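You operate a simulated robot arm through the tools that you are given. There is no shell and no other tool.

Carry out the task below with a simulated robot arm. There is one attempt and no reset: what you move stays moved.

TASK
Press the orange plug into the steel socket with the blue press.
Fine: draw the slide out again and put the socket on the teal mat.

The check looks at the end state, three seconds after you hand in, the way a careful person would. Anything else that was tipped, shoved, dropped, spilled or broken makes it a failure.

THE ROBOT
A 6-joint arm with a four-finger gripper, fixed in place. Base frame: the origin is on the floor under the middle of its stand, x ahead of it, y to its left, z up. Lengths are in mm, angles in degrees, forces in N, time in s.
With the tool pointing down near the work surface it reaches from about 380 to 920 mm from the base axis. Its first joint turns from -166.0 to 166.0 degrees. Payload 3.43 kg.
The TCP is the grasp point between the finger pads, 30 mm short of the fingertips. In the tool frame z runs along the fingers and y along their closing line. The gripper opens to 120 mm; its body begins 85 mm behind the TCP.
Orientation is that of the tool frame in the base frame, as [roll, pitch, yaw] about the fixed x, y, z axes, in that order (R = Rz(yaw) Ry(pitch) Rx(roll)). With the fingers straight down and closing along the base's y, the tool's x points along the base's -x, its y along +y and its z along -z.

THE INTERFACE
- The arm moves only by the tool send_rows. Its argument "series" is a list of rows, each a list of 3 entries, a list of its own where there are three numbers: the opening in per cent of the stroke, from 0 (shut) to 100 (fully open), then the shift along the tool's x, y, z in units of 50 mm (1.0 is 50 mm), then the turn, a rotation vector about the tool's x, y, z in units of 8 degrees (1.0 is 8 degrees). In form: [[gripper, [tx, ty, tz], [wx, wy, wz]], ...]. A call has 1 to 20 rows; each row shifts and turns the commanded pose from where the row before left it, along the tool's axes as they then stand. A call with a number of a shift or a turn outside -1 to 1 is refused whole. Rows are played at 5 a second. More than 50 mm and 8.6 degrees between two rows, or a gripper value outside its range, and nothing of the call is played. A pose out of reach is approached as far as the arm can. The call stops where the force on the tool passes 90 N (or 10 N more than at its start, if that is more) or the arm is blocked; 0.2 s more then pass. The fingers move at their own pace (about 136.2 mm/s each) and stop on an object; they squeeze with about 31 N. The grip force told is the motor's: it shows also when the fingers shut on nothing. Time passes only in rows, and 0.2 s behind the last, so rows that do not move let the fingers close. The reply holds the time, the measured pose of the TCP, the force on the tool along the base axes, the opening and the grip force, in the units named above and with some noise, with the torque about the TCP (base axes, N m) and any sound that the robot's microphone picked up.
- Cameras (640 x 400 px; columns grow to the right, rows downward): "scene" is fixed at [49.9, 499.5, 1549.5]; the picture's right is [-0.91, -0.41, 0.00], its down [-0.22, 0.50, -0.84] and it looks along [0.34, -0.77, -0.55] (base axes); focal length 335 px, centre (320, 200). "wrist" rides on the gripper at [71, -17, -120] in the tool frame; the picture's right is [0.23, 0.97, 0.00], its down [-0.81, 0.19, -0.55] and it looks along [-0.54, 0.13, 0.83] (tool axes); focal length 275 px, centre (320, 200). There is no depth. A picture from a camera that has moved, and an enlarged one, comes with that camera's place and axes in the base frame and with its lens.
- get_image(camera): a new picture of that camera. The clock stands still meanwhile.
- raise_lower(by): moves the trunk up (or, below 0, down) by that many mm; the arm rides with it, the base frame stays. It gives what a move gives, with no picture.
- close_up(camera, box): a new picture of the part [left, top, right, bottom] of that camera's present view, enlarged. The clock stands still meanwhile.
- finish_job(): hands the job in; it is judged then, once.

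Places have to be worked out from the pictures, the camera data and where the tool is seen. Open the gripper and draw the arm clear of the work before you hand the job in, unless the task says otherwise.

The tools are called after "Call:" by a JSON object that holds its "fn" and its "kwargs". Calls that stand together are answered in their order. send_rows: Moves the arm, as the interface text tells. Its arguments: {"type":"object","properties":{"series":{"type":"array"}},"required":["series"]} The other tools are called the same way: raise_lower (by) moves the trunk up or down; get_image (camera) takes a picture; close_up (camera, box) takes an enlarged picture of a part of a camera's view; finish_job () hands the job in.

At the start:

```text
clock: 0.0
ee_pos: [533.0, 9.5, 1229.6]
tool_rot: [-180.0, 0.0, -179.9]
force: [0.4, 0.1, 0.2]
wrist_torque: [-0.03, 0.02, 0.05]
width: 120.0
grip_force: 0.0
trunk travel left (down, up): [-100.0, 440.0]
```

scene: 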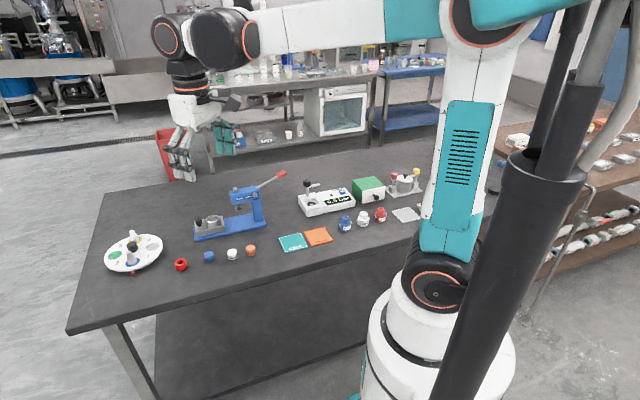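
wrist: 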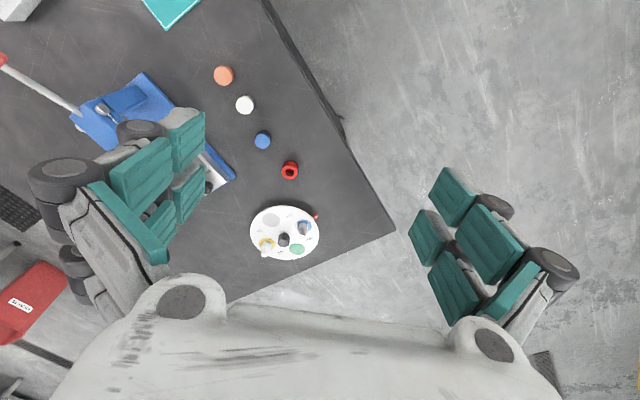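

I'll begin by taking enlarged views of the press, the plugs and the mats to understand the layout.

Call:
{"fn": "close_up", "kwargs": {"camera": "scene", "box": [180, 160, 300, 260]}}

Call:
{"fn": "close_up", "kwargs": {"camera": "scene", "box": [90, 160, 430, 290]}}

Call:
{"fn": "close_up", "kwargs": {"camera": "wrist", "box": [0, 0, 340, 270]}}

```text
4.00 times, centred on (240, 210) of scene
camera zoom: at [49.9, 499.5, 1549.5], right [-0.91, -0.41, 0.0], down [-0.22, 0.5, -0.84], along [0.34, -0.77, -0.55], focal length 1339 px, centre (640, 160)
```

zoom: 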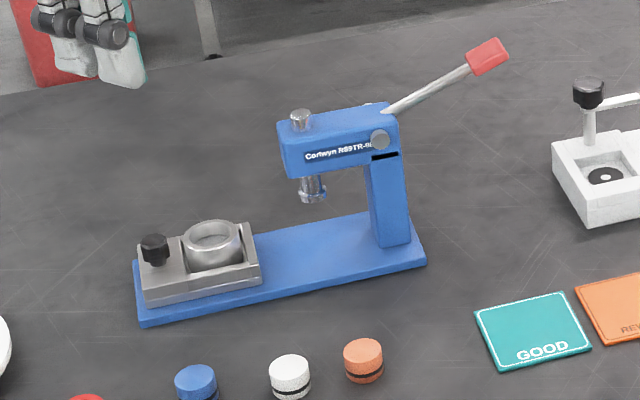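

```text
1.88 times, centred on (260, 225) of scene
camera zoom: at [49.9, 499.5, 1549.5], right [-0.91, -0.41, 0.0], down [-0.22, 0.5, -0.84], along [0.34, -0.77, -0.55], focal length 630 px, centre (433, 153)
```

zoom: 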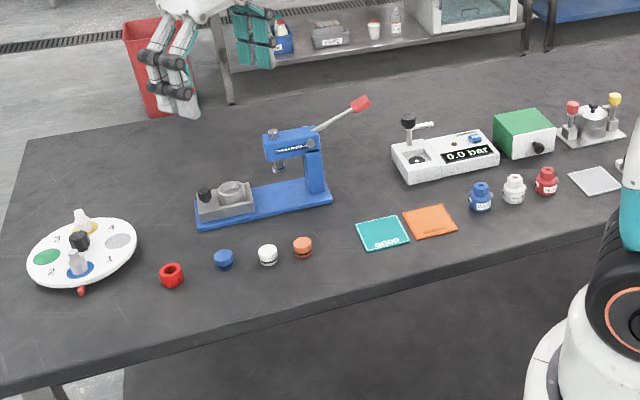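

```text
1.48 times, centred on (170, 135) of wrist
camera zoom: at [460.8, -7.3, 1349.3], right [-0.23, 0.97, 0.0], down [0.81, 0.19, 0.55], along [0.54, 0.13, -0.83], focal length 408 px, centre (542, 296)
```

zoom: 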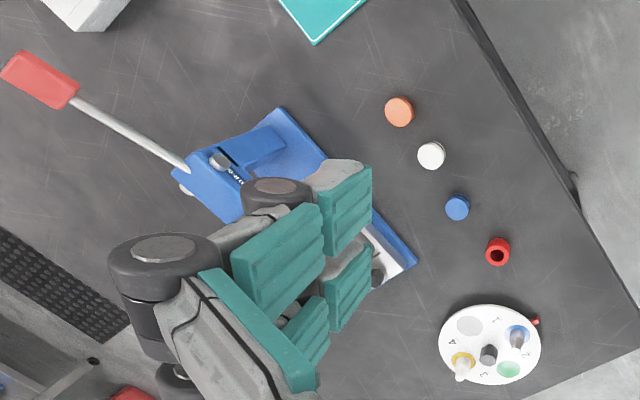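

The press seems to stand at about 45°, with its slide drawn out and the socket seated in it. I place the orange plug near (583, -154) on a table at z of about 810. I'll move the wrist camera over the press for a better look, keeping well above everything.

Call:
{"fn": "send_rows", "kwargs": {"series": [[100, [-0.39, -0.57, 0.2], [0, 0, 0]], [100, [-0.39, -0.57, 0.2], [0, 0, 0]], [100, [-0.39, -0.57, 0.2], [0, 0, 0]], [100, [-0.39, -0.57, 0.2], [0, 0, 0]], [100, [-0.39, -0.57, 0.2], [0, 0, 0]], [100, [-0.39, -0.57, 0.2], [0, 0, 0]], [100, [-0.39, -0.57, 0.2], [0, 0, 0]], [100, [-0.39, -0.57, 0.2], [0, 0, 0]], [100, [0, 0, 0], [0, 0, 0]]]}}

Call:
{"fn": "get_image", "kwargs": {"camera": "wrist"}}

Call:
{"fn": "get_image", "kwargs": {"camera": "scene"}}

```text
clock: 2.0
ee_pos: [688.9, -217.9, 1147.6]
tool_rot: [-180.0, 0.1, -180.0]
force: [-0.1, 0.5, -0.5]
wrist_torque: [-0.01, 0.02, 0.0]
width: 120.0
grip_force: 0.1
trunk travel left (down, up): [-100.0, 440.0]
```

```text
taken
camera wrist: at [617.0, -235.0, 1268.7], right [-0.23, 0.97, 0.0], down [0.81, 0.19, 0.55], along [0.54, 0.13, -0.83], focal length 275 px, centre (320, 200)
```

wrist: 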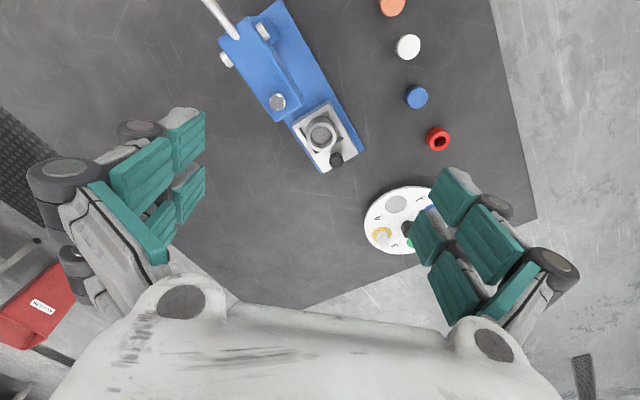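

```text
taken
```

scene: 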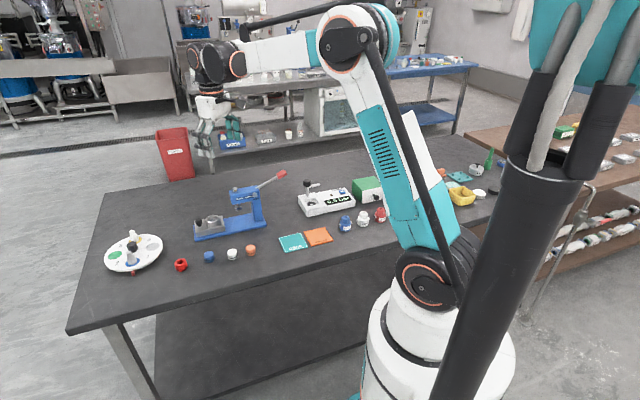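

Now the wrist camera looks down on the press. I'll enlarge that part.

Call:
{"fn": "close_up", "kwargs": {"camera": "wrist", "box": [190, 0, 380, 190]}}

Call:
{"fn": "close_up", "kwargs": {"camera": "wrist", "box": [360, 0, 460, 160]}}

```text
2.11 times, centred on (285, 95) of wrist
camera zoom: at [617.0, -235.0, 1268.7], right [-0.23, 0.97, 0.0], down [0.81, 0.19, 0.55], along [0.54, 0.13, -0.83], focal length 580 px, centre (394, 421)
```

zoom: 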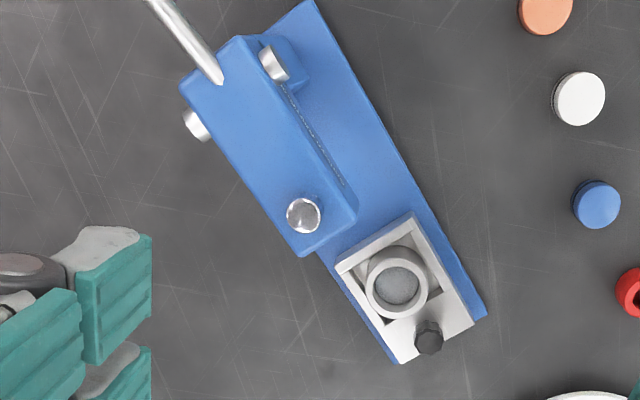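

```text
2.50 times, centred on (410, 80) of wrist
camera zoom: at [617.0, -235.0, 1268.7], right [-0.23, 0.97, 0.0], down [0.81, 0.19, 0.55], along [0.54, 0.13, -0.83], focal length 688 px, centre (95, 500)
```

zoom: 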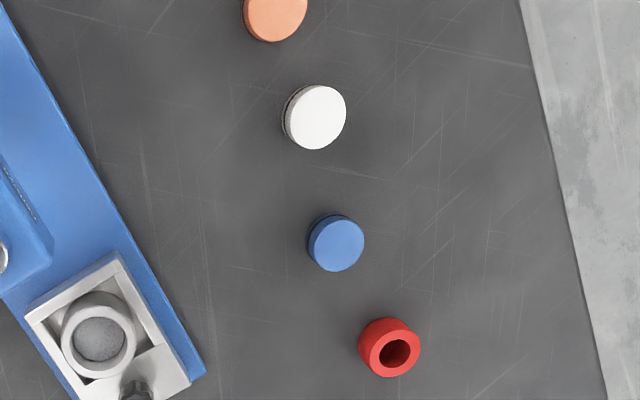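

Triangulating from both cameras gives these positions:

| Item | x, y | z |
|---|---|---|
| Ram top | (700, -262) | 971 |
| Socket rim | (764, -198) | about 859 |
| Orange plug top | (579, -148) | about 843 |
| Mat centre | (481, -246) | about 824 |

Next I look closely at the fingers, to know how much room they need.

Call:
{"fn": "close_up", "kwargs": {"camera": "wrist", "box": [390, 150, 600, 350]}}

Call:
{"fn": "close_up", "kwargs": {"camera": "scene", "box": [150, 80, 270, 180]}}

Call:
{"fn": "close_up", "kwargs": {"camera": "scene", "box": [185, 165, 295, 245]}}

```text
2.00 times, centred on (495, 250) of wrist
camera zoom: at [617.0, -235.0, 1268.7], right [-0.23, 0.97, 0.0], down [0.81, 0.19, 0.55], along [0.54, 0.13, -0.83], focal length 551 px, centre (-30, 100)
```

zoom: 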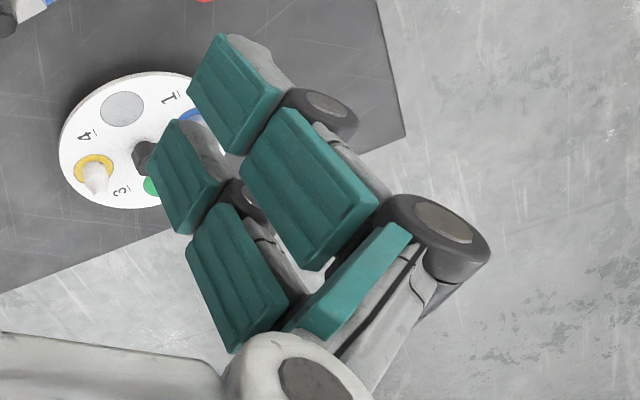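

```text
4.00 times, centred on (210, 130) of scene
camera zoom: at [49.9, 499.5, 1549.5], right [-0.91, -0.41, 0.0], down [-0.22, 0.5, -0.84], along [0.34, -0.77, -0.55], focal length 1339 px, centre (760, 480)
```

zoom: 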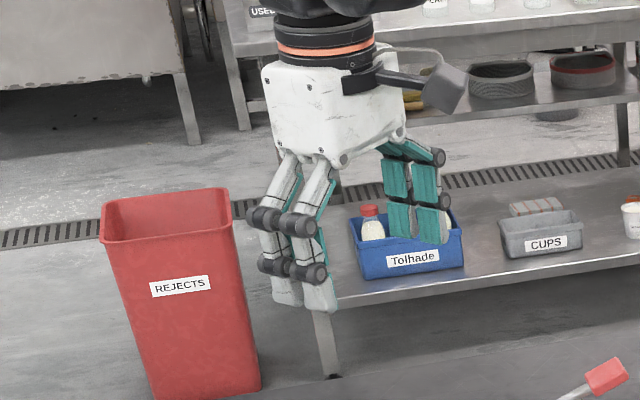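

```text
5.00 times, centred on (240, 205) of scene
camera zoom: at [49.9, 499.5, 1549.5], right [-0.91, -0.41, 0.0], down [-0.22, 0.5, -0.84], along [0.34, -0.77, -0.55], focal length 1674 px, centre (720, 175)
```

zoom: 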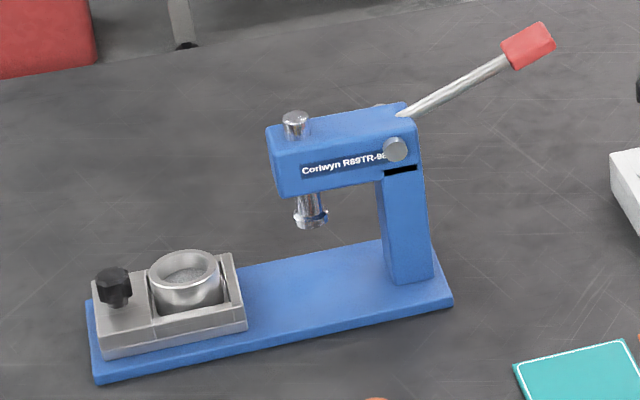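

All positions agree well between the two cameras, and the press axis lies along the 45° diagonal. I'll go above the orange plug and turn the tool by 45°. The fingers will then close across the row of plugs, and later across the slide.

Call:
{"fn": "send_rows", "kwargs": {"series": [[100, [0.44, 0.28, 0.58], [0, 0, 0]], [100, [0.44, 0.28, 0.58], [0, 0, 0]], [100, [0.44, 0.28, 0.58], [0, 0, 0]], [100, [0.44, 0.28, 0.58], [0, 0, 0]], [100, [0.44, 0.28, 0.58], [0, 0, 0]], [100, [0, 0, 0], [0, 0, -0.9375]], [100, [0, 0, 0], [0, 0, -0.9375]], [100, [0, 0, 0], [0, 0, -0.9375]], [100, [0, 0, 0], [0, 0, -0.9375]], [100, [0, 0, 0], [0, 0, -0.9375]], [100, [0, 0, 0], [0, 0, -0.9375]], [100, [0, 0, 0], [0, 0, 0]]]}}

Call:
{"fn": "get_image", "kwargs": {"camera": "wrist"}}

Call:
{"fn": "get_image", "kwargs": {"camera": "scene"}}

```text
clock: 4.6
ee_pos: [578.6, -147.8, 1003.6]
tool_rot: [179.9, 0.0, -134.9]
force: [0.0, -0.1, -0.3]
wrist_torque: [0.0, -0.01, -0.01]
width: 120.1
grip_force: 0.1
trunk travel left (down, up): [-100.0, 440.0]
```

```text
taken
camera wrist: at [540.0, -210.7, 1124.1], right [-0.85, 0.52, 0.0], down [0.44, 0.71, 0.55], along [0.29, 0.47, -0.83], focal length 275 px, centre (320, 200)
```

wrist: 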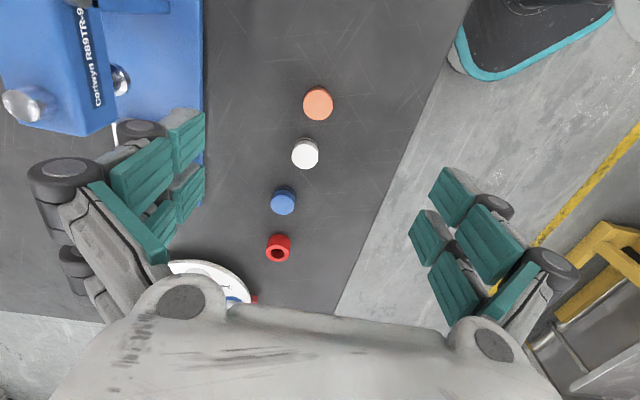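

```text
taken
```

scene: 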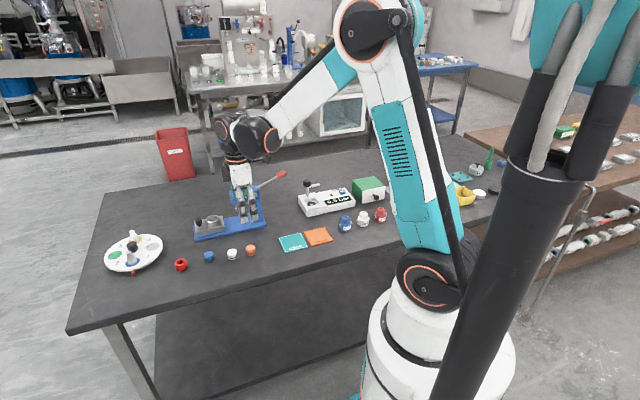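

The plug shows at about (579, -150.5), only 2 to 3 mm off. I'll correct sideways and come down to z of about 895, which puts the fingertips about 22 mm above the plug top, then check alignment again.

Call:
{"fn": "send_rows", "kwargs": {"series": [[100, [0.033, -0.047, 0.6], [0, 0, 0]], [100, [0, 0, 0.6], [0, 0, 0]], [100, [0, 0, 0.6], [0, 0, 0]], [100, [0, 0, 0.37], [0, 0, 0]], [100, [0, 0, 0], [0, 0, 0]]]}}

Call:
{"fn": "get_image", "kwargs": {"camera": "wrist"}}

Call:
{"fn": "close_up", "kwargs": {"camera": "scene", "box": [180, 160, 300, 270]}}

```text
clock: 5.8
ee_pos: [576.4, -151.9, 895.6]
tool_rot: [-180.0, 0.0, -135.0]
force: [-0.7, 0.3, 0.0]
wrist_torque: [-0.06, 0.02, 0.02]
width: 120.0
grip_force: 0.0
trunk travel left (down, up): [-100.0, 440.0]
```

```text
taken
camera wrist: at [538.3, -213.5, 1016.1], right [-0.85, 0.53, 0.0], down [0.44, 0.71, 0.55], along [0.29, 0.47, -0.83], focal length 275 px, centre (320, 200)
```

wrist: 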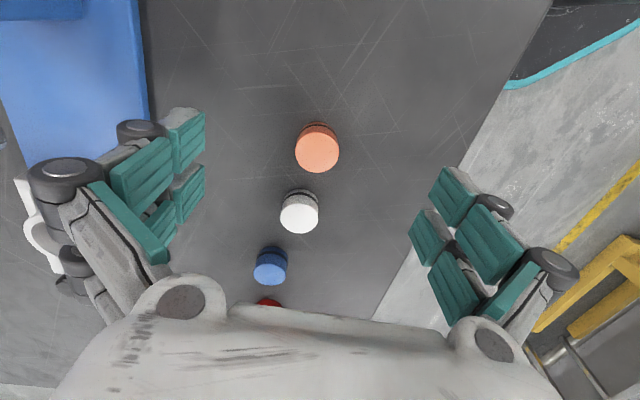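

```text
3.64 times, centred on (240, 215) of scene
camera zoom: at [49.9, 499.5, 1549.5], right [-0.91, -0.41, 0.0], down [-0.22, 0.5, -0.84], along [0.34, -0.77, -0.55], focal length 1217 px, centre (611, 146)
```

zoom: 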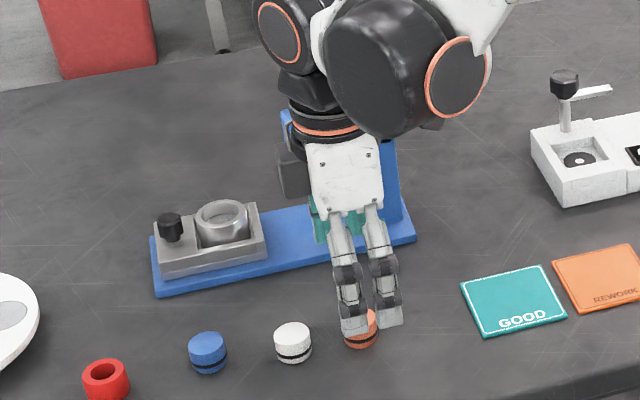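

The measured pose is about 3 mm short of the command. I'll let it settle for two idle rows and read it again before correcting.

Call:
{"fn": "send_rows", "kwargs": {"series": [[100, [0, 0, 0], [0, 0, 0]], [100, [0, 0, 0], [0, 0, 0]]]}}

Call:
{"fn": "close_up", "kwargs": {"camera": "wrist", "box": [240, 90, 400, 190]}}

```text
clock: 6.4
ee_pos: [576.3, -151.4, 895.0]
tool_rot: [-179.9, 0.0, -134.9]
force: [-0.5, -0.1, -0.1]
wrist_torque: [0.0, -0.02, 0.0]
width: 120.2
grip_force: 0.1
trunk travel left (down, up): [-100.0, 440.0]
```

```text
4.00 times, centred on (320, 140) of wrist
camera zoom: at [538.2, -213.5, 1016.4], right [-0.85, 0.53, 0.0], down [0.44, 0.71, 0.55], along [0.29, 0.47, -0.83], focal length 1101 px, centre (320, 440)
```

zoom: 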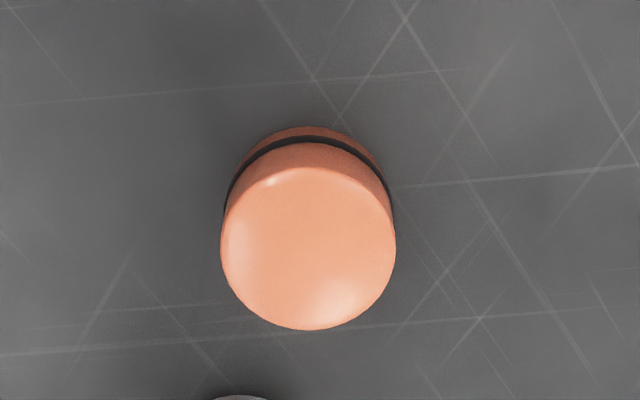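

The offset is steady: the plug sits at about (579.4, -150.5) and the TCP at (576.3, -151.5). I correct and come down so the fingertips end about 9 mm above the table.

Call:
{"fn": "send_rows", "kwargs": {"series": [[100, [-0.057, -0.026, 0.2], [0, 0, 0]], [100, [0, 0, 0.25], [0, 0, 0]], [100, [0, 0, 0.25], [0, 0, 0]], [100, [0, 0, 0], [0, 0, 0]], [100, [0, 0, 0], [0, 0, 0]]]}}

Call:
{"fn": "get_image", "kwargs": {"camera": "wrist"}}

Call:
{"fn": "close_up", "kwargs": {"camera": "scene", "box": [200, 200, 300, 270]}}

```text
clock: 7.6
ee_pos: [581.7, -150.6, 857.0]
tool_rot: [-180.0, -0.1, -135.0]
force: [0.2, -0.6, 0.4]
wrist_torque: [0.01, -0.01, -0.01]
width: 120.3
grip_force: 0.1
trunk travel left (down, up): [-100.0, 440.0]
```

```text
taken
camera wrist: at [542.0, -212.7, 978.7], right [-0.85, 0.53, 0.0], down [0.44, 0.71, 0.55], along [0.29, 0.47, -0.83], focal length 275 px, centre (320, 200)
```

wrist: 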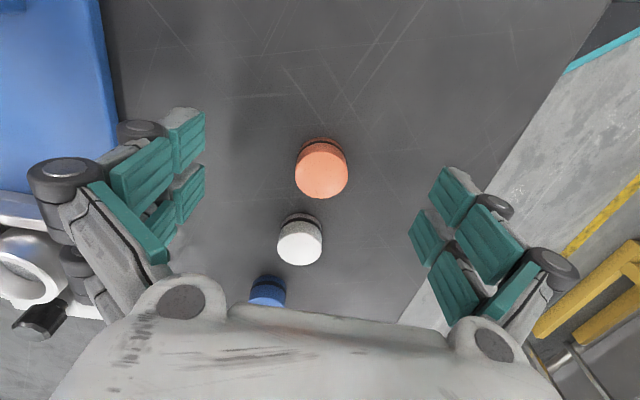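

```text
5.71 times, centred on (250, 235) of scene
camera zoom: at [49.9, 499.5, 1549.5], right [-0.91, -0.41, 0.0], down [-0.22, 0.5, -0.84], along [0.34, -0.77, -0.55], focal length 1913 px, centre (720, 0)
```

zoom: 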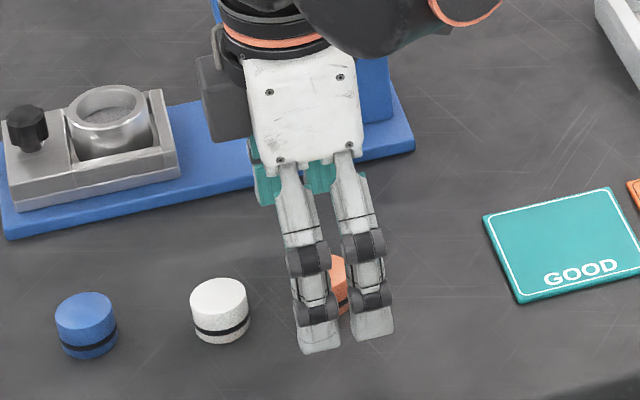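

The plug is now well between the fingers. I enlarge the view for one last alignment check before closing.

Call:
{"fn": "close_up", "kwargs": {"camera": "wrist", "box": [240, 110, 400, 210]}}

```text
4.00 times, centred on (320, 160) of wrist
camera zoom: at [542.0, -212.7, 978.7], right [-0.85, 0.53, 0.0], down [0.44, 0.71, 0.55], along [0.29, 0.47, -0.83], focal length 1101 px, centre (320, 360)
```

zoom: 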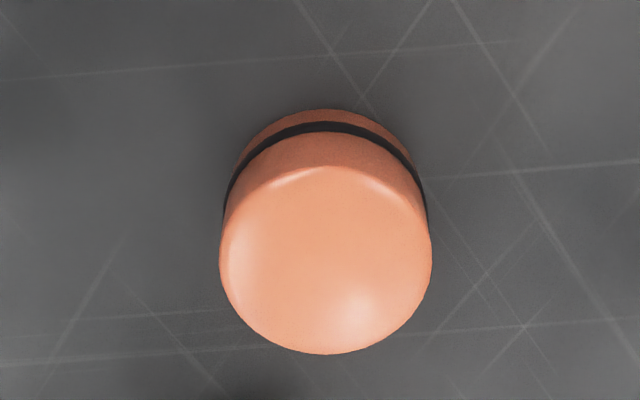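

The plug is centred between the fingers to within 1 mm. Closing the gripper on it now.

Call:
{"fn": "send_rows", "kwargs": {"series": [[40, [0, 0, 0], [0, 0, 0]], [20, [0, 0, 0], [0, 0, 0]], [0, [0, 0, 0], [0, 0, 0]], [0, [0, 0, 0], [0, 0, 0]], [0, [0, 0, 0], [0, 0, 0]]]}}

Call:
{"fn": "get_image", "kwargs": {"camera": "wrist"}}

Call:
{"fn": "close_up", "kwargs": {"camera": "scene", "box": [200, 200, 300, 270]}}

```text
clock: 8.8
ee_pos: [580.8, -150.4, 858.2]
tool_rot: [179.9, 0.0, -135.0]
force: [0.3, 0.7, 0.4]
wrist_torque: [-0.05, 0.0, -0.03]
width: 26.8
grip_force: 31.4
trunk travel left (down, up): [-100.0, 440.0]
```

```text
taken
camera wrist: at [542.0, -212.8, 978.8], right [-0.85, 0.53, 0.0], down [0.44, 0.71, 0.55], along [0.29, 0.47, -0.83], focal length 275 px, centre (320, 200)
```

wrist: 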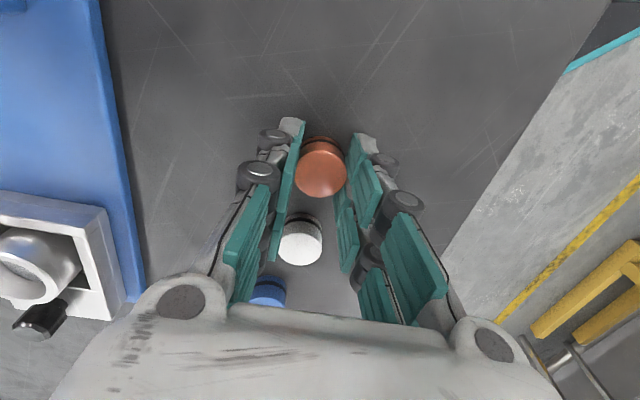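

```text
5.71 times, centred on (250, 235) of scene
camera zoom: at [49.9, 499.5, 1549.5], right [-0.91, -0.41, 0.0], down [-0.22, 0.5, -0.84], along [0.34, -0.77, -0.55], focal length 1913 px, centre (720, 0)
```

zoom: 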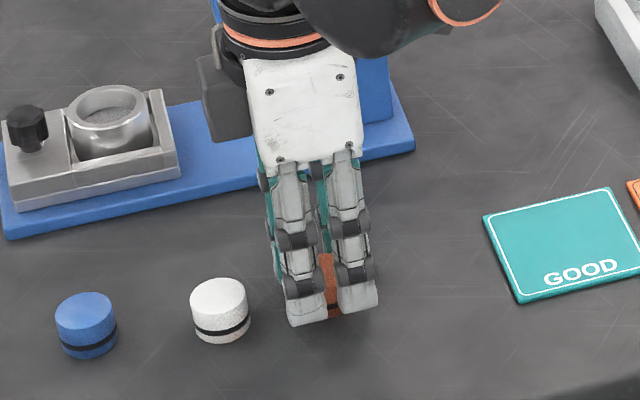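

The plug is held: opening 26.8 mm, grip force 31 N. I lift straight up and carry it over the socket, staying above z of about 1000.

Call:
{"fn": "send_rows", "kwargs": {"series": [[0, [0, 0, -0.3], [0, 0, 0]], [0, [0, 0, -0.6], [0, 0, 0]], [0, [0, 0, -0.9], [0, 0, 0]], [0, [0, 0, -1.0], [0, 0, 0]], [0, [-0.32, -0.54, 0], [0, 0, 0]], [0, [-0.32, -0.54, 0], [0, 0, 0]], [0, [-0.32, -0.54, 0], [0, 0, 0]], [0, [-0.32, -0.54, 0], [0, 0, 0]], [0, [-0.32, -0.54, 0], [0, 0, 0]], [0, [-0.32, -0.54, 0], [0, 0, 0]], [0, [0, 0, 0], [0, 0, 0]], [0, [0, 0, 0], [0, 0, 0]]]}}

Call:
{"fn": "get_image", "kwargs": {"camera": "wrist"}}

Call:
{"fn": "get_image", "kwargs": {"camera": "scene"}}

```text
clock: 11.4
ee_pos: [765.2, -196.1, 1003.5]
tool_rot: [-180.0, -0.1, -135.1]
force: [-0.5, 0.5, 1.3]
wrist_torque: [0.0, -0.02, 0.01]
width: 26.6
grip_force: 31.7
trunk travel left (down, up): [-100.0, 440.0]
```

```text
taken
camera wrist: at [726.5, -259.0, 1124.7], right [-0.85, 0.53, 0.0], down [0.44, 0.71, 0.55], along [0.29, 0.47, -0.83], focal length 275 px, centre (320, 200)
```

wrist: 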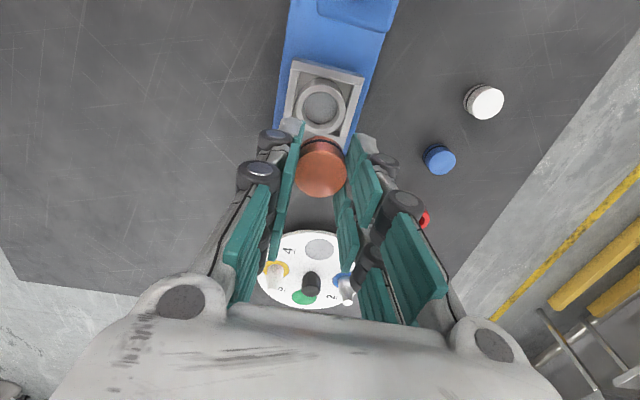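

```text
taken
```

scene: 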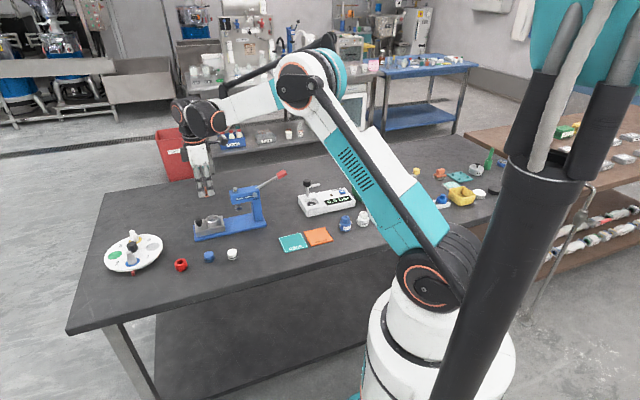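

The plug is held steady and the socket is visible just behind it. I enlarge to measure the socket centre.

Call:
{"fn": "close_up", "kwargs": {"camera": "wrist", "box": [240, 50, 400, 150]}}

Call:
{"fn": "close_up", "kwargs": {"camera": "scene", "box": [150, 130, 270, 250]}}

```text
4.00 times, centred on (320, 100) of wrist
camera zoom: at [726.5, -259.0, 1124.7], right [-0.85, 0.53, 0.0], down [0.44, 0.71, 0.55], along [0.29, 0.47, -0.83], focal length 1101 px, centre (320, 600)
```

zoom: 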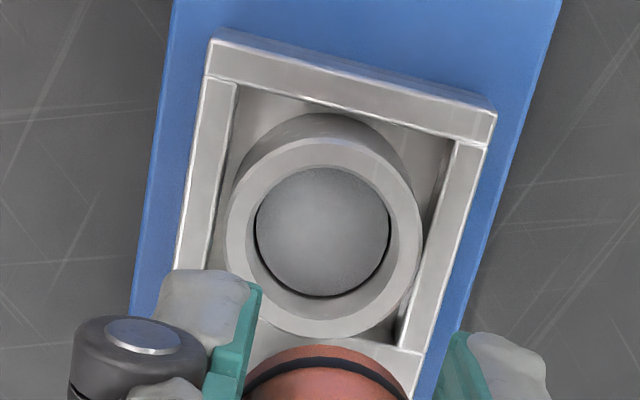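

```text
3.33 times, centred on (210, 190) of scene
camera zoom: at [49.9, 499.5, 1549.5], right [-0.91, -0.41, 0.0], down [-0.22, 0.5, -0.84], along [0.34, -0.77, -0.55], focal length 1116 px, centre (687, 233)
```

zoom: 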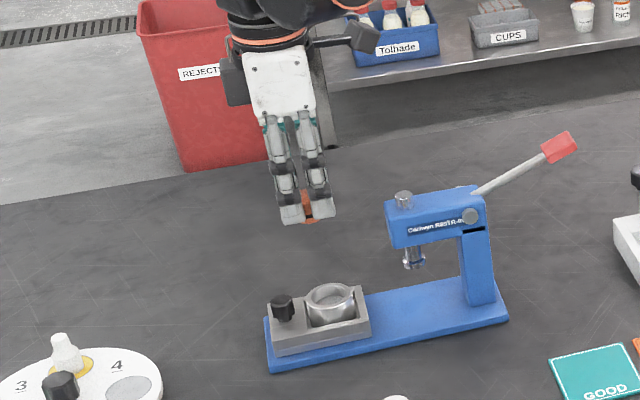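

The socket centre lies almost exactly under the tool axis, at about (763.9, -196.3). I lower to just above the rim, then check the alignment.

Call:
{"fn": "send_rows", "kwargs": {"series": [[0, [0.004, 0.019, 0.5], [0, 0, 0]], [0, [0, 0, 0.5], [0, 0, 0]], [0, [0, 0, 0.5], [0, 0, 0]], [0, [0, 0, 0.4], [0, 0, 0]], [0, [0, 0, 0], [0, 0, 0]], [0, [0, 0, 0], [0, 0, 0]]]}}

Call:
{"fn": "get_image", "kwargs": {"camera": "wrist"}}

Call:
{"fn": "close_up", "kwargs": {"camera": "scene", "box": [170, 160, 270, 250]}}

```text
clock: 12.8
ee_pos: [762.6, -197.8, 902.9]
tool_rot: [180.0, -0.1, -135.0]
force: [-0.1, -0.6, -1.3]
wrist_torque: [0.0, 0.04, 0.0]
width: 26.8
grip_force: 30.5
trunk travel left (down, up): [-100.0, 440.0]
```

```text
taken
camera wrist: at [723.7, -260.0, 1024.1], right [-0.85, 0.53, 0.0], down [0.44, 0.71, 0.55], along [0.29, 0.47, -0.83], focal length 275 px, centre (320, 200)
```

wrist: 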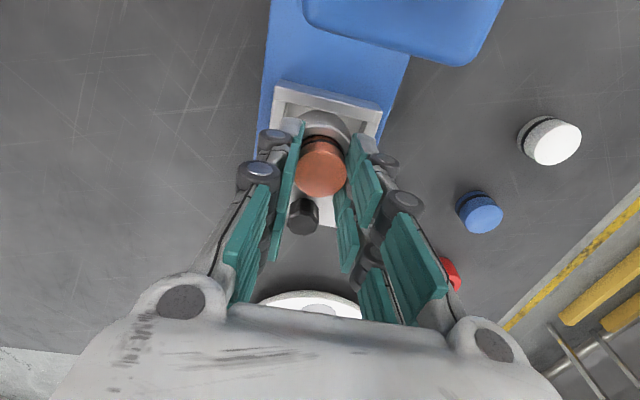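

```text
4.44 times, centred on (220, 205) of scene
camera zoom: at [49.9, 499.5, 1549.5], right [-0.91, -0.41, 0.0], down [-0.22, 0.5, -0.84], along [0.34, -0.77, -0.55], focal length 1488 px, centre (764, 178)
```

zoom: 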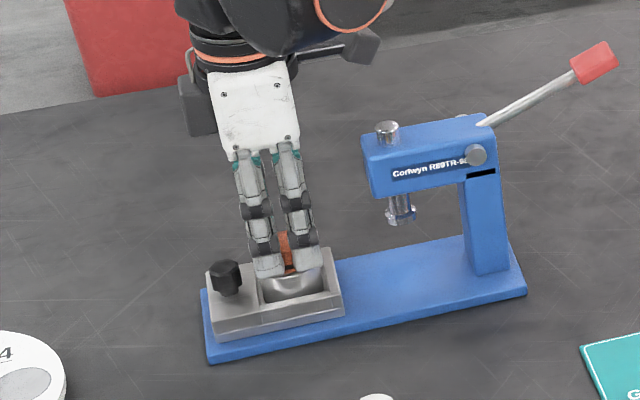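

The descent has drifted about 2.5 mm toward the press. I'll enlarge to confirm against the socket rim before correcting.

Call:
{"fn": "close_up", "kwargs": {"camera": "wrist", "box": [260, 70, 400, 250]}}

```text
2.22 times, centred on (330, 160) of wrist
camera zoom: at [723.7, -260.0, 1024.1], right [-0.85, 0.53, 0.0], down [0.44, 0.71, 0.55], along [0.29, 0.47, -0.83], focal length 612 px, centre (298, 289)
```

zoom: 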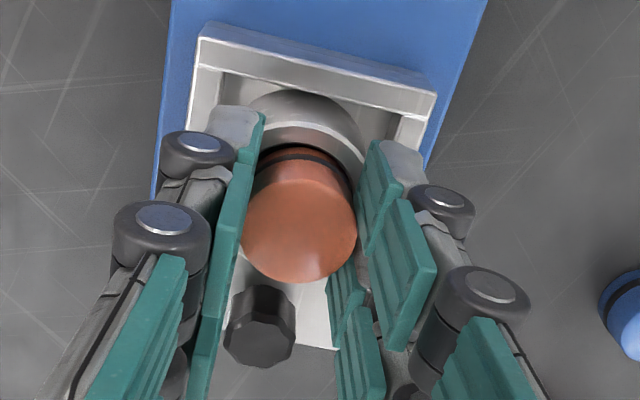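

Call:
{"fn": "close_up", "kwargs": {"camera": "wrist", "box": [285, 95, 365, 145]}}

Call:
{"fn": "close_up", "kwargs": {"camera": "scene", "box": [210, 195, 260, 240]}}

```text
8.00 times, centred on (325, 120) of wrist
camera zoom: at [723.7, -260.0, 1024.1], right [-0.85, 0.53, 0.0], down [0.44, 0.71, 0.55], along [0.29, 0.47, -0.83], focal length 2202 px, centre (280, 840)
```

zoom: 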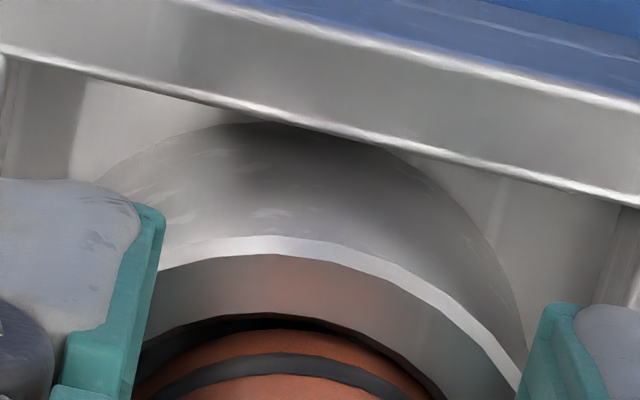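

```text
8.89 times, centred on (235, 218) of scene
camera zoom: at [49.9, 499.5, 1549.5], right [-0.91, -0.41, 0.0], down [-0.22, 0.5, -0.84], along [0.34, -0.77, -0.55], focal length 2976 px, centre (1076, 44)
```

zoom: 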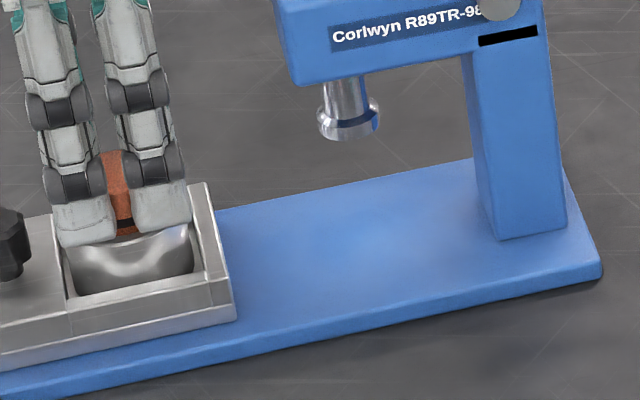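

Relative to the plug, the socket centre is about 3.5 to 4 mm further out, in the tool's -x direction. I apply that with only a small descent and look again.

Call:
{"fn": "send_rows", "kwargs": {"series": [[0, [-0.074, -0.01, 0.0], [0, 0, 0]], [0, [0, 0, 0.05], [0, 0, 0]], [0, [0, 0, 0], [0, 0, 0]], [0, [0, 0, 0], [0, 0, 0]]]}}

Call:
{"fn": "close_up", "kwargs": {"camera": "wrist", "box": [280, 100, 360, 150]}}

Call:
{"fn": "close_up", "kwargs": {"camera": "wrist", "box": [240, 80, 400, 180]}}

Call:
{"fn": "close_up", "kwargs": {"camera": "scene", "box": [190, 195, 250, 240]}}

```text
clock: 13.8
ee_pos: [764.5, -193.6, 900.9]
tool_rot: [179.9, 0.0, -135.0]
force: [-0.5, -0.3, 0.1]
wrist_torque: [-0.04, 0.0, 0.01]
width: 26.6
grip_force: 30.6
trunk travel left (down, up): [-100.0, 440.0]
```

```text
8.00 times, centred on (320, 125) of wrist
camera zoom: at [726.8, -256.8, 1022.2], right [-0.85, 0.53, 0.0], down [0.44, 0.71, 0.55], along [0.29, 0.47, -0.83], focal length 2202 px, centre (320, 800)
```

zoom: 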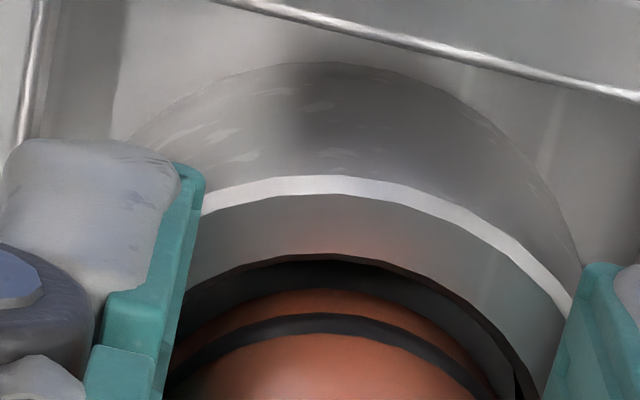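

```text
4.00 times, centred on (320, 130) of wrist
camera zoom: at [726.8, -256.8, 1022.2], right [-0.85, 0.53, 0.0], down [0.44, 0.71, 0.55], along [0.29, 0.47, -0.83], focal length 1101 px, centre (320, 480)
```

zoom: 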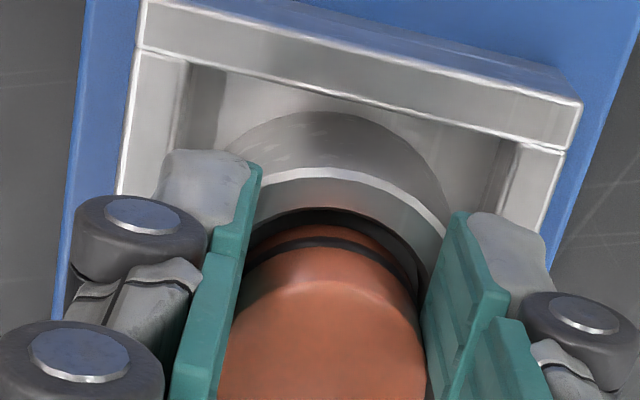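

```text
8.89 times, centred on (220, 218) of scene
camera zoom: at [49.9, 499.5, 1549.5], right [-0.91, -0.41, 0.0], down [-0.22, 0.5, -0.84], along [0.34, -0.77, -0.55], focal length 2976 px, centre (1209, 44)
```

zoom: 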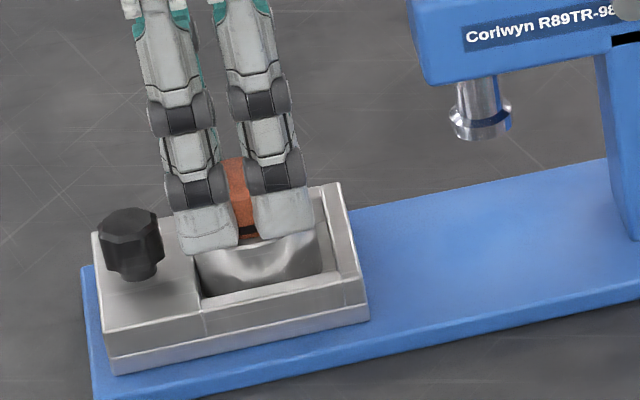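

The plug bottom now sits nearly concentric over the bore, with about 1.2 mm still to go outward. I nudge it and lower 3 mm, then check again.

Call:
{"fn": "send_rows", "kwargs": {"series": [[0, [-0.025, 0.0, 0.0], [0, 0, 0]], [0, [0, 0, 0.06], [0, 0, 0]], [0, [0, 0, 0], [0, 0, 0]], [0, [0, 0, 0], [0, 0, 0]]]}}

Call:
{"fn": "close_up", "kwargs": {"camera": "wrist", "box": [280, 100, 360, 150]}}

Call:
{"fn": "close_up", "kwargs": {"camera": "scene", "box": [190, 195, 250, 240]}}

```text
clock: 14.8
ee_pos: [766.8, -193.9, 899.0]
tool_rot: [-180.0, 0.0, -135.0]
force: [-6.5, -5.1, 4.4]
wrist_torque: [-0.14, 0.29, 0.04]
width: 26.6
grip_force: 31.2
trunk travel left (down, up): [-100.0, 440.0]
```

```text
8.00 times, centred on (320, 125) of wrist
camera zoom: at [727.9, -256.9, 1020.6], right [-0.85, 0.53, 0.0], down [0.44, 0.71, 0.55], along [0.29, 0.47, -0.83], focal length 2202 px, centre (320, 800)
```

zoom: 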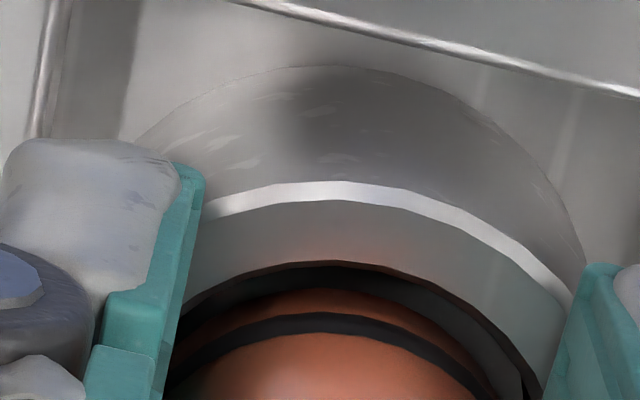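

```text
8.89 times, centred on (220, 218) of scene
camera zoom: at [49.9, 499.5, 1549.5], right [-0.91, -0.41, 0.0], down [-0.22, 0.5, -0.84], along [0.34, -0.77, -0.55], focal length 2976 px, centre (1209, 44)
```

zoom: 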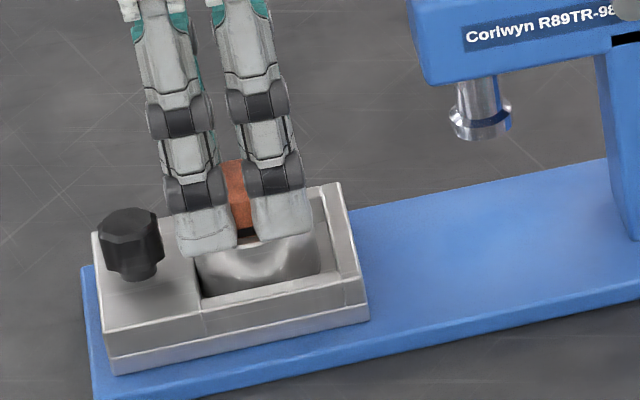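

The force (8 N inward, 4 N up) and its torque say the plug's bottom edge touches the outer side of the bore. So I'm slightly too far out, and I back off 1.2 mm inward and read the forces.

Call:
{"fn": "send_rows", "kwargs": {"series": [[0, [0.024, 0.0, 0.0], [0, 0, 0]], [0, [0, 0, 0], [0, 0, 0]], [0, [0, 0, 0], [0, 0, 0]]]}}

Call:
{"fn": "close_up", "kwargs": {"camera": "wrist", "box": [280, 100, 360, 150]}}

```text
clock: 15.6
ee_pos: [766.6, -194.6, 899.4]
tool_rot: [180.0, 0.0, -135.0]
force: [-6.7, -4.3, 0.4]
wrist_torque: [-0.15, 0.27, -0.02]
width: 26.9
grip_force: 31.0
trunk travel left (down, up): [-100.0, 440.0]
```

```text
8.00 times, centred on (320, 125) of wrist
camera zoom: at [728.0, -257.0, 1020.6], right [-0.85, 0.53, 0.0], down [0.44, 0.71, 0.55], along [0.29, 0.47, -0.83], focal length 2202 px, centre (320, 800)
```

zoom: 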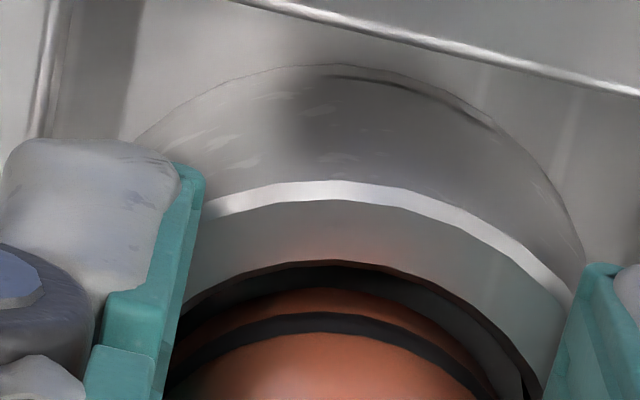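

The arm hasn't moved back and still pushes outward, since the command was still ahead of the real position. I command another 2 mm inward.

Call:
{"fn": "send_rows", "kwargs": {"series": [[0, [0.04, 0.0, 0.0], [0, 0, 0]], [0, [0, 0, 0], [0, 0, 0]], [0, [0, 0, 0], [0, 0, 0]]]}}

Call:
{"fn": "close_up", "kwargs": {"camera": "wrist", "box": [280, 100, 360, 150]}}

```text
clock: 16.4
ee_pos: [766.4, -195.3, 900.0]
tool_rot: [180.0, 0.0, -135.0]
force: [0.2, 1.1, 2.0]
wrist_torque: [-0.02, 0.0, 0.01]
width: 26.7
grip_force: 30.8
trunk travel left (down, up): [-100.0, 440.0]
```

```text
8.00 times, centred on (320, 125) of wrist
camera zoom: at [727.2, -257.8, 1020.6], right [-0.85, 0.52, 0.0], down [0.44, 0.71, 0.55], along [0.29, 0.47, -0.83], focal length 2202 px, centre (320, 800)
```

zoom: 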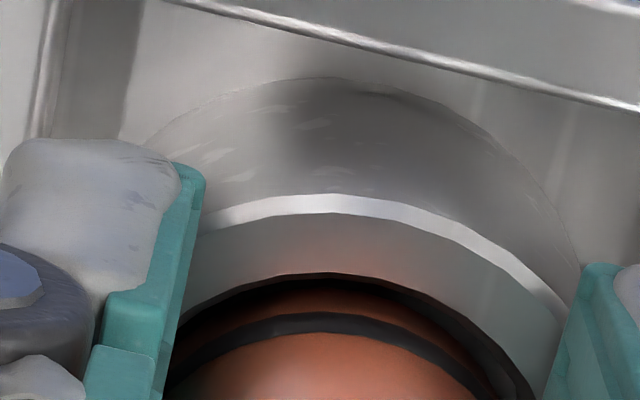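

Lateral force is now near zero, so the plug is free in the bore mouth. I lower in small steps.

Call:
{"fn": "send_rows", "kwargs": {"series": [[0, [0.0, 0.0, 0.04], [0, 0, 0]], [0, [0, 0, 0], [0, 0, 0]], [0, [0, 0, 0], [0, 0, 0]]]}}

```text
clock: 17.2
ee_pos: [764.1, -196.3, 899.3]
tool_rot: [-179.9, -0.1, -135.0]
force: [7.1, -3.2, 26.8]
wrist_torque: [-0.15, -0.24, 0.02]
width: 27.0
grip_force: 30.2
trunk travel left (down, up): [-100.0, 440.0]
```

It's blocked with 27 N centred under the plug. I'll look at how it sits before deciding.

Call:
{"fn": "close_up", "kwargs": {"camera": "wrist", "box": [280, 100, 360, 150]}}

Call:
{"fn": "close_up", "kwargs": {"camera": "scene", "box": [195, 205, 245, 240]}}

Call:
{"fn": "close_up", "kwargs": {"camera": "wrist", "box": [240, 80, 400, 260]}}

```text
8.00 times, centred on (320, 125) of wrist
camera zoom: at [725.4, -258.8, 1020.4], right [-0.85, 0.53, 0.0], down [0.44, 0.71, 0.55], along [0.29, 0.47, -0.83], focal length 2202 px, centre (320, 800)
```

zoom: 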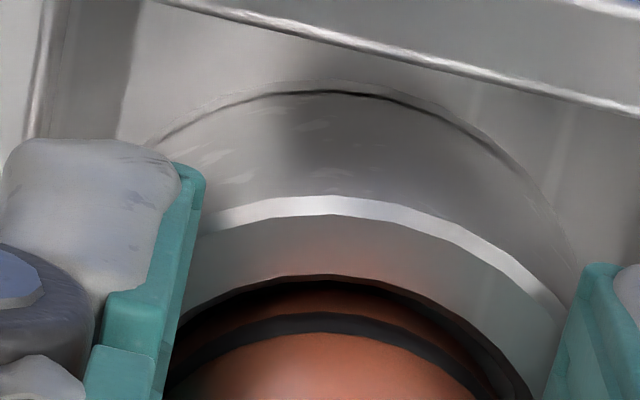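

```text
11.43 times, centred on (220, 222) of scene
camera zoom: at [49.9, 499.5, 1549.5], right [-0.91, -0.41, 0.0], down [-0.22, 0.5, -0.84], along [0.34, -0.77, -0.55], focal length 3826 px, centre (1463, -57)
```

zoom: 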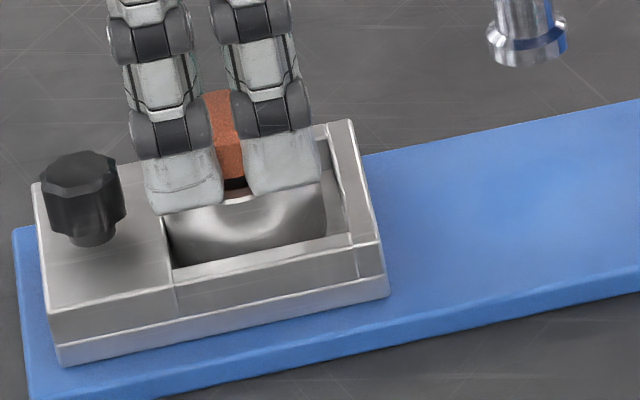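

```text
2.22 times, centred on (320, 170) of wrist
camera zoom: at [725.4, -258.8, 1020.4], right [-0.85, 0.53, 0.0], down [0.44, 0.71, 0.55], along [0.29, 0.47, -0.83], focal length 612 px, centre (320, 267)
```

zoom: 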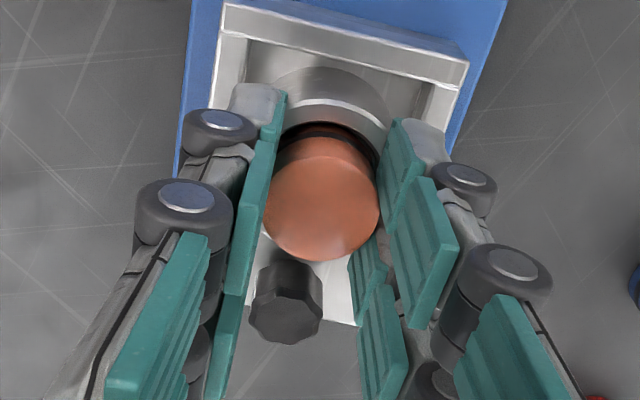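

The slide moved along with the plug, so the plug is engaged in the bore mouth and the slide gives way lengthwise. A side force across the slide remains: the socket sits about 1 mm to the tool's -y. I ease up, shift 1 mm that way and lower again.

Call:
{"fn": "send_rows", "kwargs": {"series": [[0, [0.0, 0.0, -0.03], [0, 0, 0]], [0, [0.0, -0.02, 0.0], [0, 0, 0]], [0, [0, 0, 0], [0, 0, 0]], [0, [0, 0, 0], [0, 0, 0]]]}}

Call:
{"fn": "close_up", "kwargs": {"camera": "wrist", "box": [280, 100, 360, 150]}}

```text
clock: 18.2
ee_pos: [765.6, -195.6, 899.7]
tool_rot: [-180.0, 0.0, -134.9]
force: [-3.0, 4.0, 14.0]
wrist_torque: [0.18, 0.22, -0.03]
width: 27.0
grip_force: 31.3
trunk travel left (down, up): [-100.0, 440.0]
```

```text
8.00 times, centred on (320, 125) of wrist
camera zoom: at [726.5, -258.6, 1020.4], right [-0.85, 0.52, 0.0], down [0.44, 0.71, 0.55], along [0.29, 0.47, -0.83], focal length 2202 px, centre (320, 800)
```

zoom: 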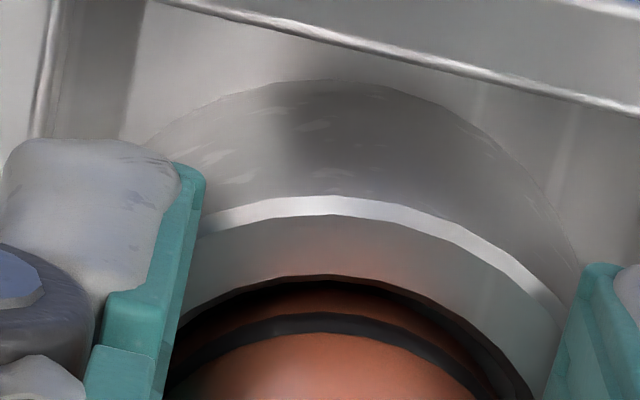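

The plug is confined sideways by the bore on both sides and rests on its lead-in, so it has started in the mouth. I back off half of the sideways shift and take the load off before releasing.

Call:
{"fn": "send_rows", "kwargs": {"series": [[0, [0.0, 0.008, -0.03], [0, 0, 0]], [0, [0, 0, 0], [0, 0, 0]], [0, [0, 0, 0], [0, 0, 0]]]}}

```text
clock: 19.0
ee_pos: [765.2, -197.2, 900.3]
tool_rot: [-180.0, 0.0, -135.0]
force: [0.8, 0.1, -0.1]
wrist_torque: [0.02, 0.0, -0.01]
width: 26.6
grip_force: 30.5
trunk travel left (down, up): [-100.0, 440.0]
```

Forces are about zero. I open the fingers gently to release the plug and check that it stays upright.

Call:
{"fn": "send_rows", "kwargs": {"series": [[25, [0, 0, 0], [0, 0, 0]], [30, [0, 0, 0], [0, 0, 0]], [38, [0, 0, 0], [0, 0, 0]], [46, [0, 0, 0], [0, 0, 0]], [46, [0, 0, 0], [0, 0, 0]]]}}

Call:
{"fn": "close_up", "kwargs": {"camera": "wrist", "box": [240, 80, 400, 260]}}

Call:
{"fn": "close_up", "kwargs": {"camera": "scene", "box": [195, 205, 245, 240]}}

```text
clock: 20.2
ee_pos: [766.5, -196.8, 900.3]
tool_rot: [-180.0, 0.0, -134.9]
force: [-0.4, -0.2, -0.1]
wrist_torque: [0.0, -0.03, 0.01]
width: 55.2
grip_force: 0.1
trunk travel left (down, up): [-100.0, 440.0]
```

```text
2.22 times, centred on (320, 170) of wrist
camera zoom: at [727.2, -259.6, 1021.0], right [-0.85, 0.53, 0.0], down [0.44, 0.71, 0.55], along [0.29, 0.47, -0.83], focal length 612 px, centre (320, 267)
```

zoom: 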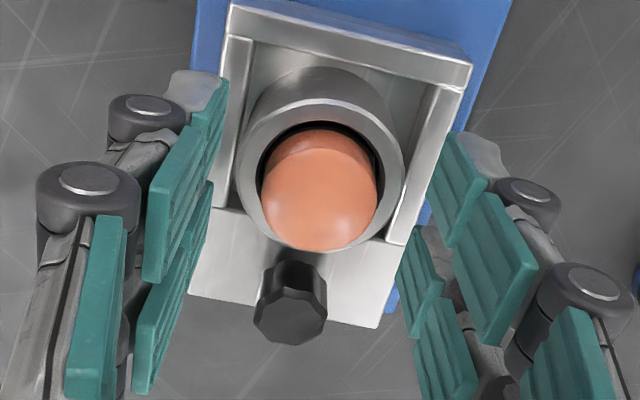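

```text
11.43 times, centred on (220, 222) of scene
camera zoom: at [49.9, 499.5, 1549.5], right [-0.91, -0.41, 0.0], down [-0.22, 0.5, -0.84], along [0.34, -0.77, -0.55], focal length 3826 px, centre (1463, -57)
```

zoom: 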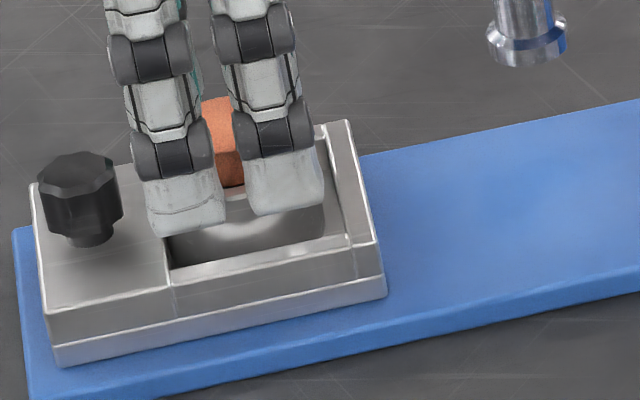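

The plug stands in the bore mouth by itself, upright and concentric. I rise straight up and take a fresh look.

Call:
{"fn": "send_rows", "kwargs": {"series": [[46, [0, 0, -0.3], [0, 0, 0]], [46, [0, 0, -0.7], [0, 0, 0]], [46, [0, 0, -1.0], [0, 0, 0]], [46, [0, 0, -1.0], [0, 0, 0]], [46, [0, 0, 0], [0, 0, 0]]]}}

Call:
{"fn": "close_up", "kwargs": {"camera": "wrist", "box": [220, 0, 420, 160]}}

Call:
{"fn": "close_up", "kwargs": {"camera": "scene", "box": [190, 165, 295, 245]}}

```text
clock: 21.4
ee_pos: [763.0, -196.4, 1051.1]
tool_rot: [179.9, 0.0, -135.0]
force: [-1.2, 0.2, -0.2]
wrist_torque: [0.0, -0.04, -0.02]
width: 55.0
grip_force: 0.0
trunk travel left (down, up): [-100.0, 440.0]
```

```text
2.50 times, centred on (320, 80) of wrist
camera zoom: at [725.3, -258.9, 1171.5], right [-0.85, 0.53, 0.0], down [0.44, 0.71, 0.55], along [0.29, 0.47, -0.83], focal length 688 px, centre (320, 500)
```

zoom: 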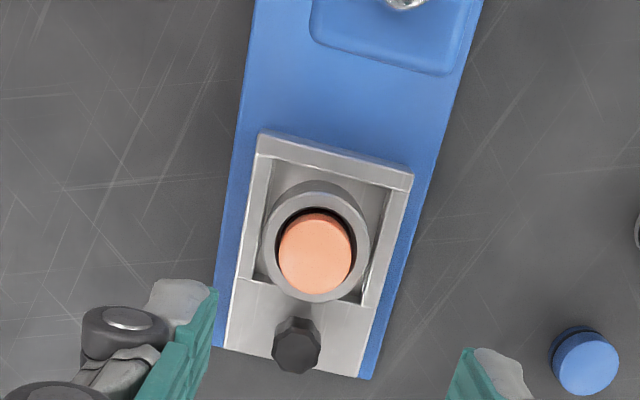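

```text
5.00 times, centred on (242, 205) of scene
camera zoom: at [49.9, 499.5, 1549.5], right [-0.91, -0.41, 0.0], down [-0.22, 0.5, -0.84], along [0.34, -0.77, -0.55], focal length 1674 px, centre (708, 175)
```

zoom: 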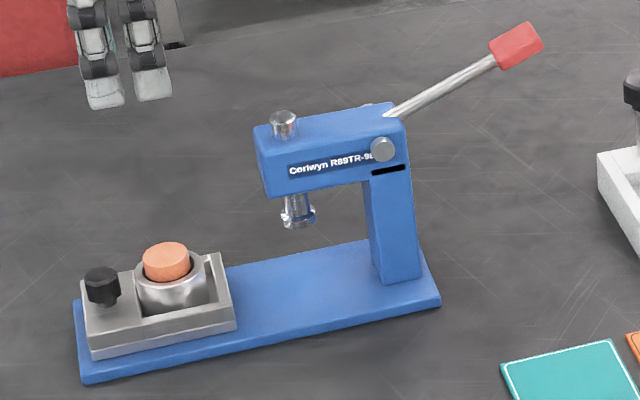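

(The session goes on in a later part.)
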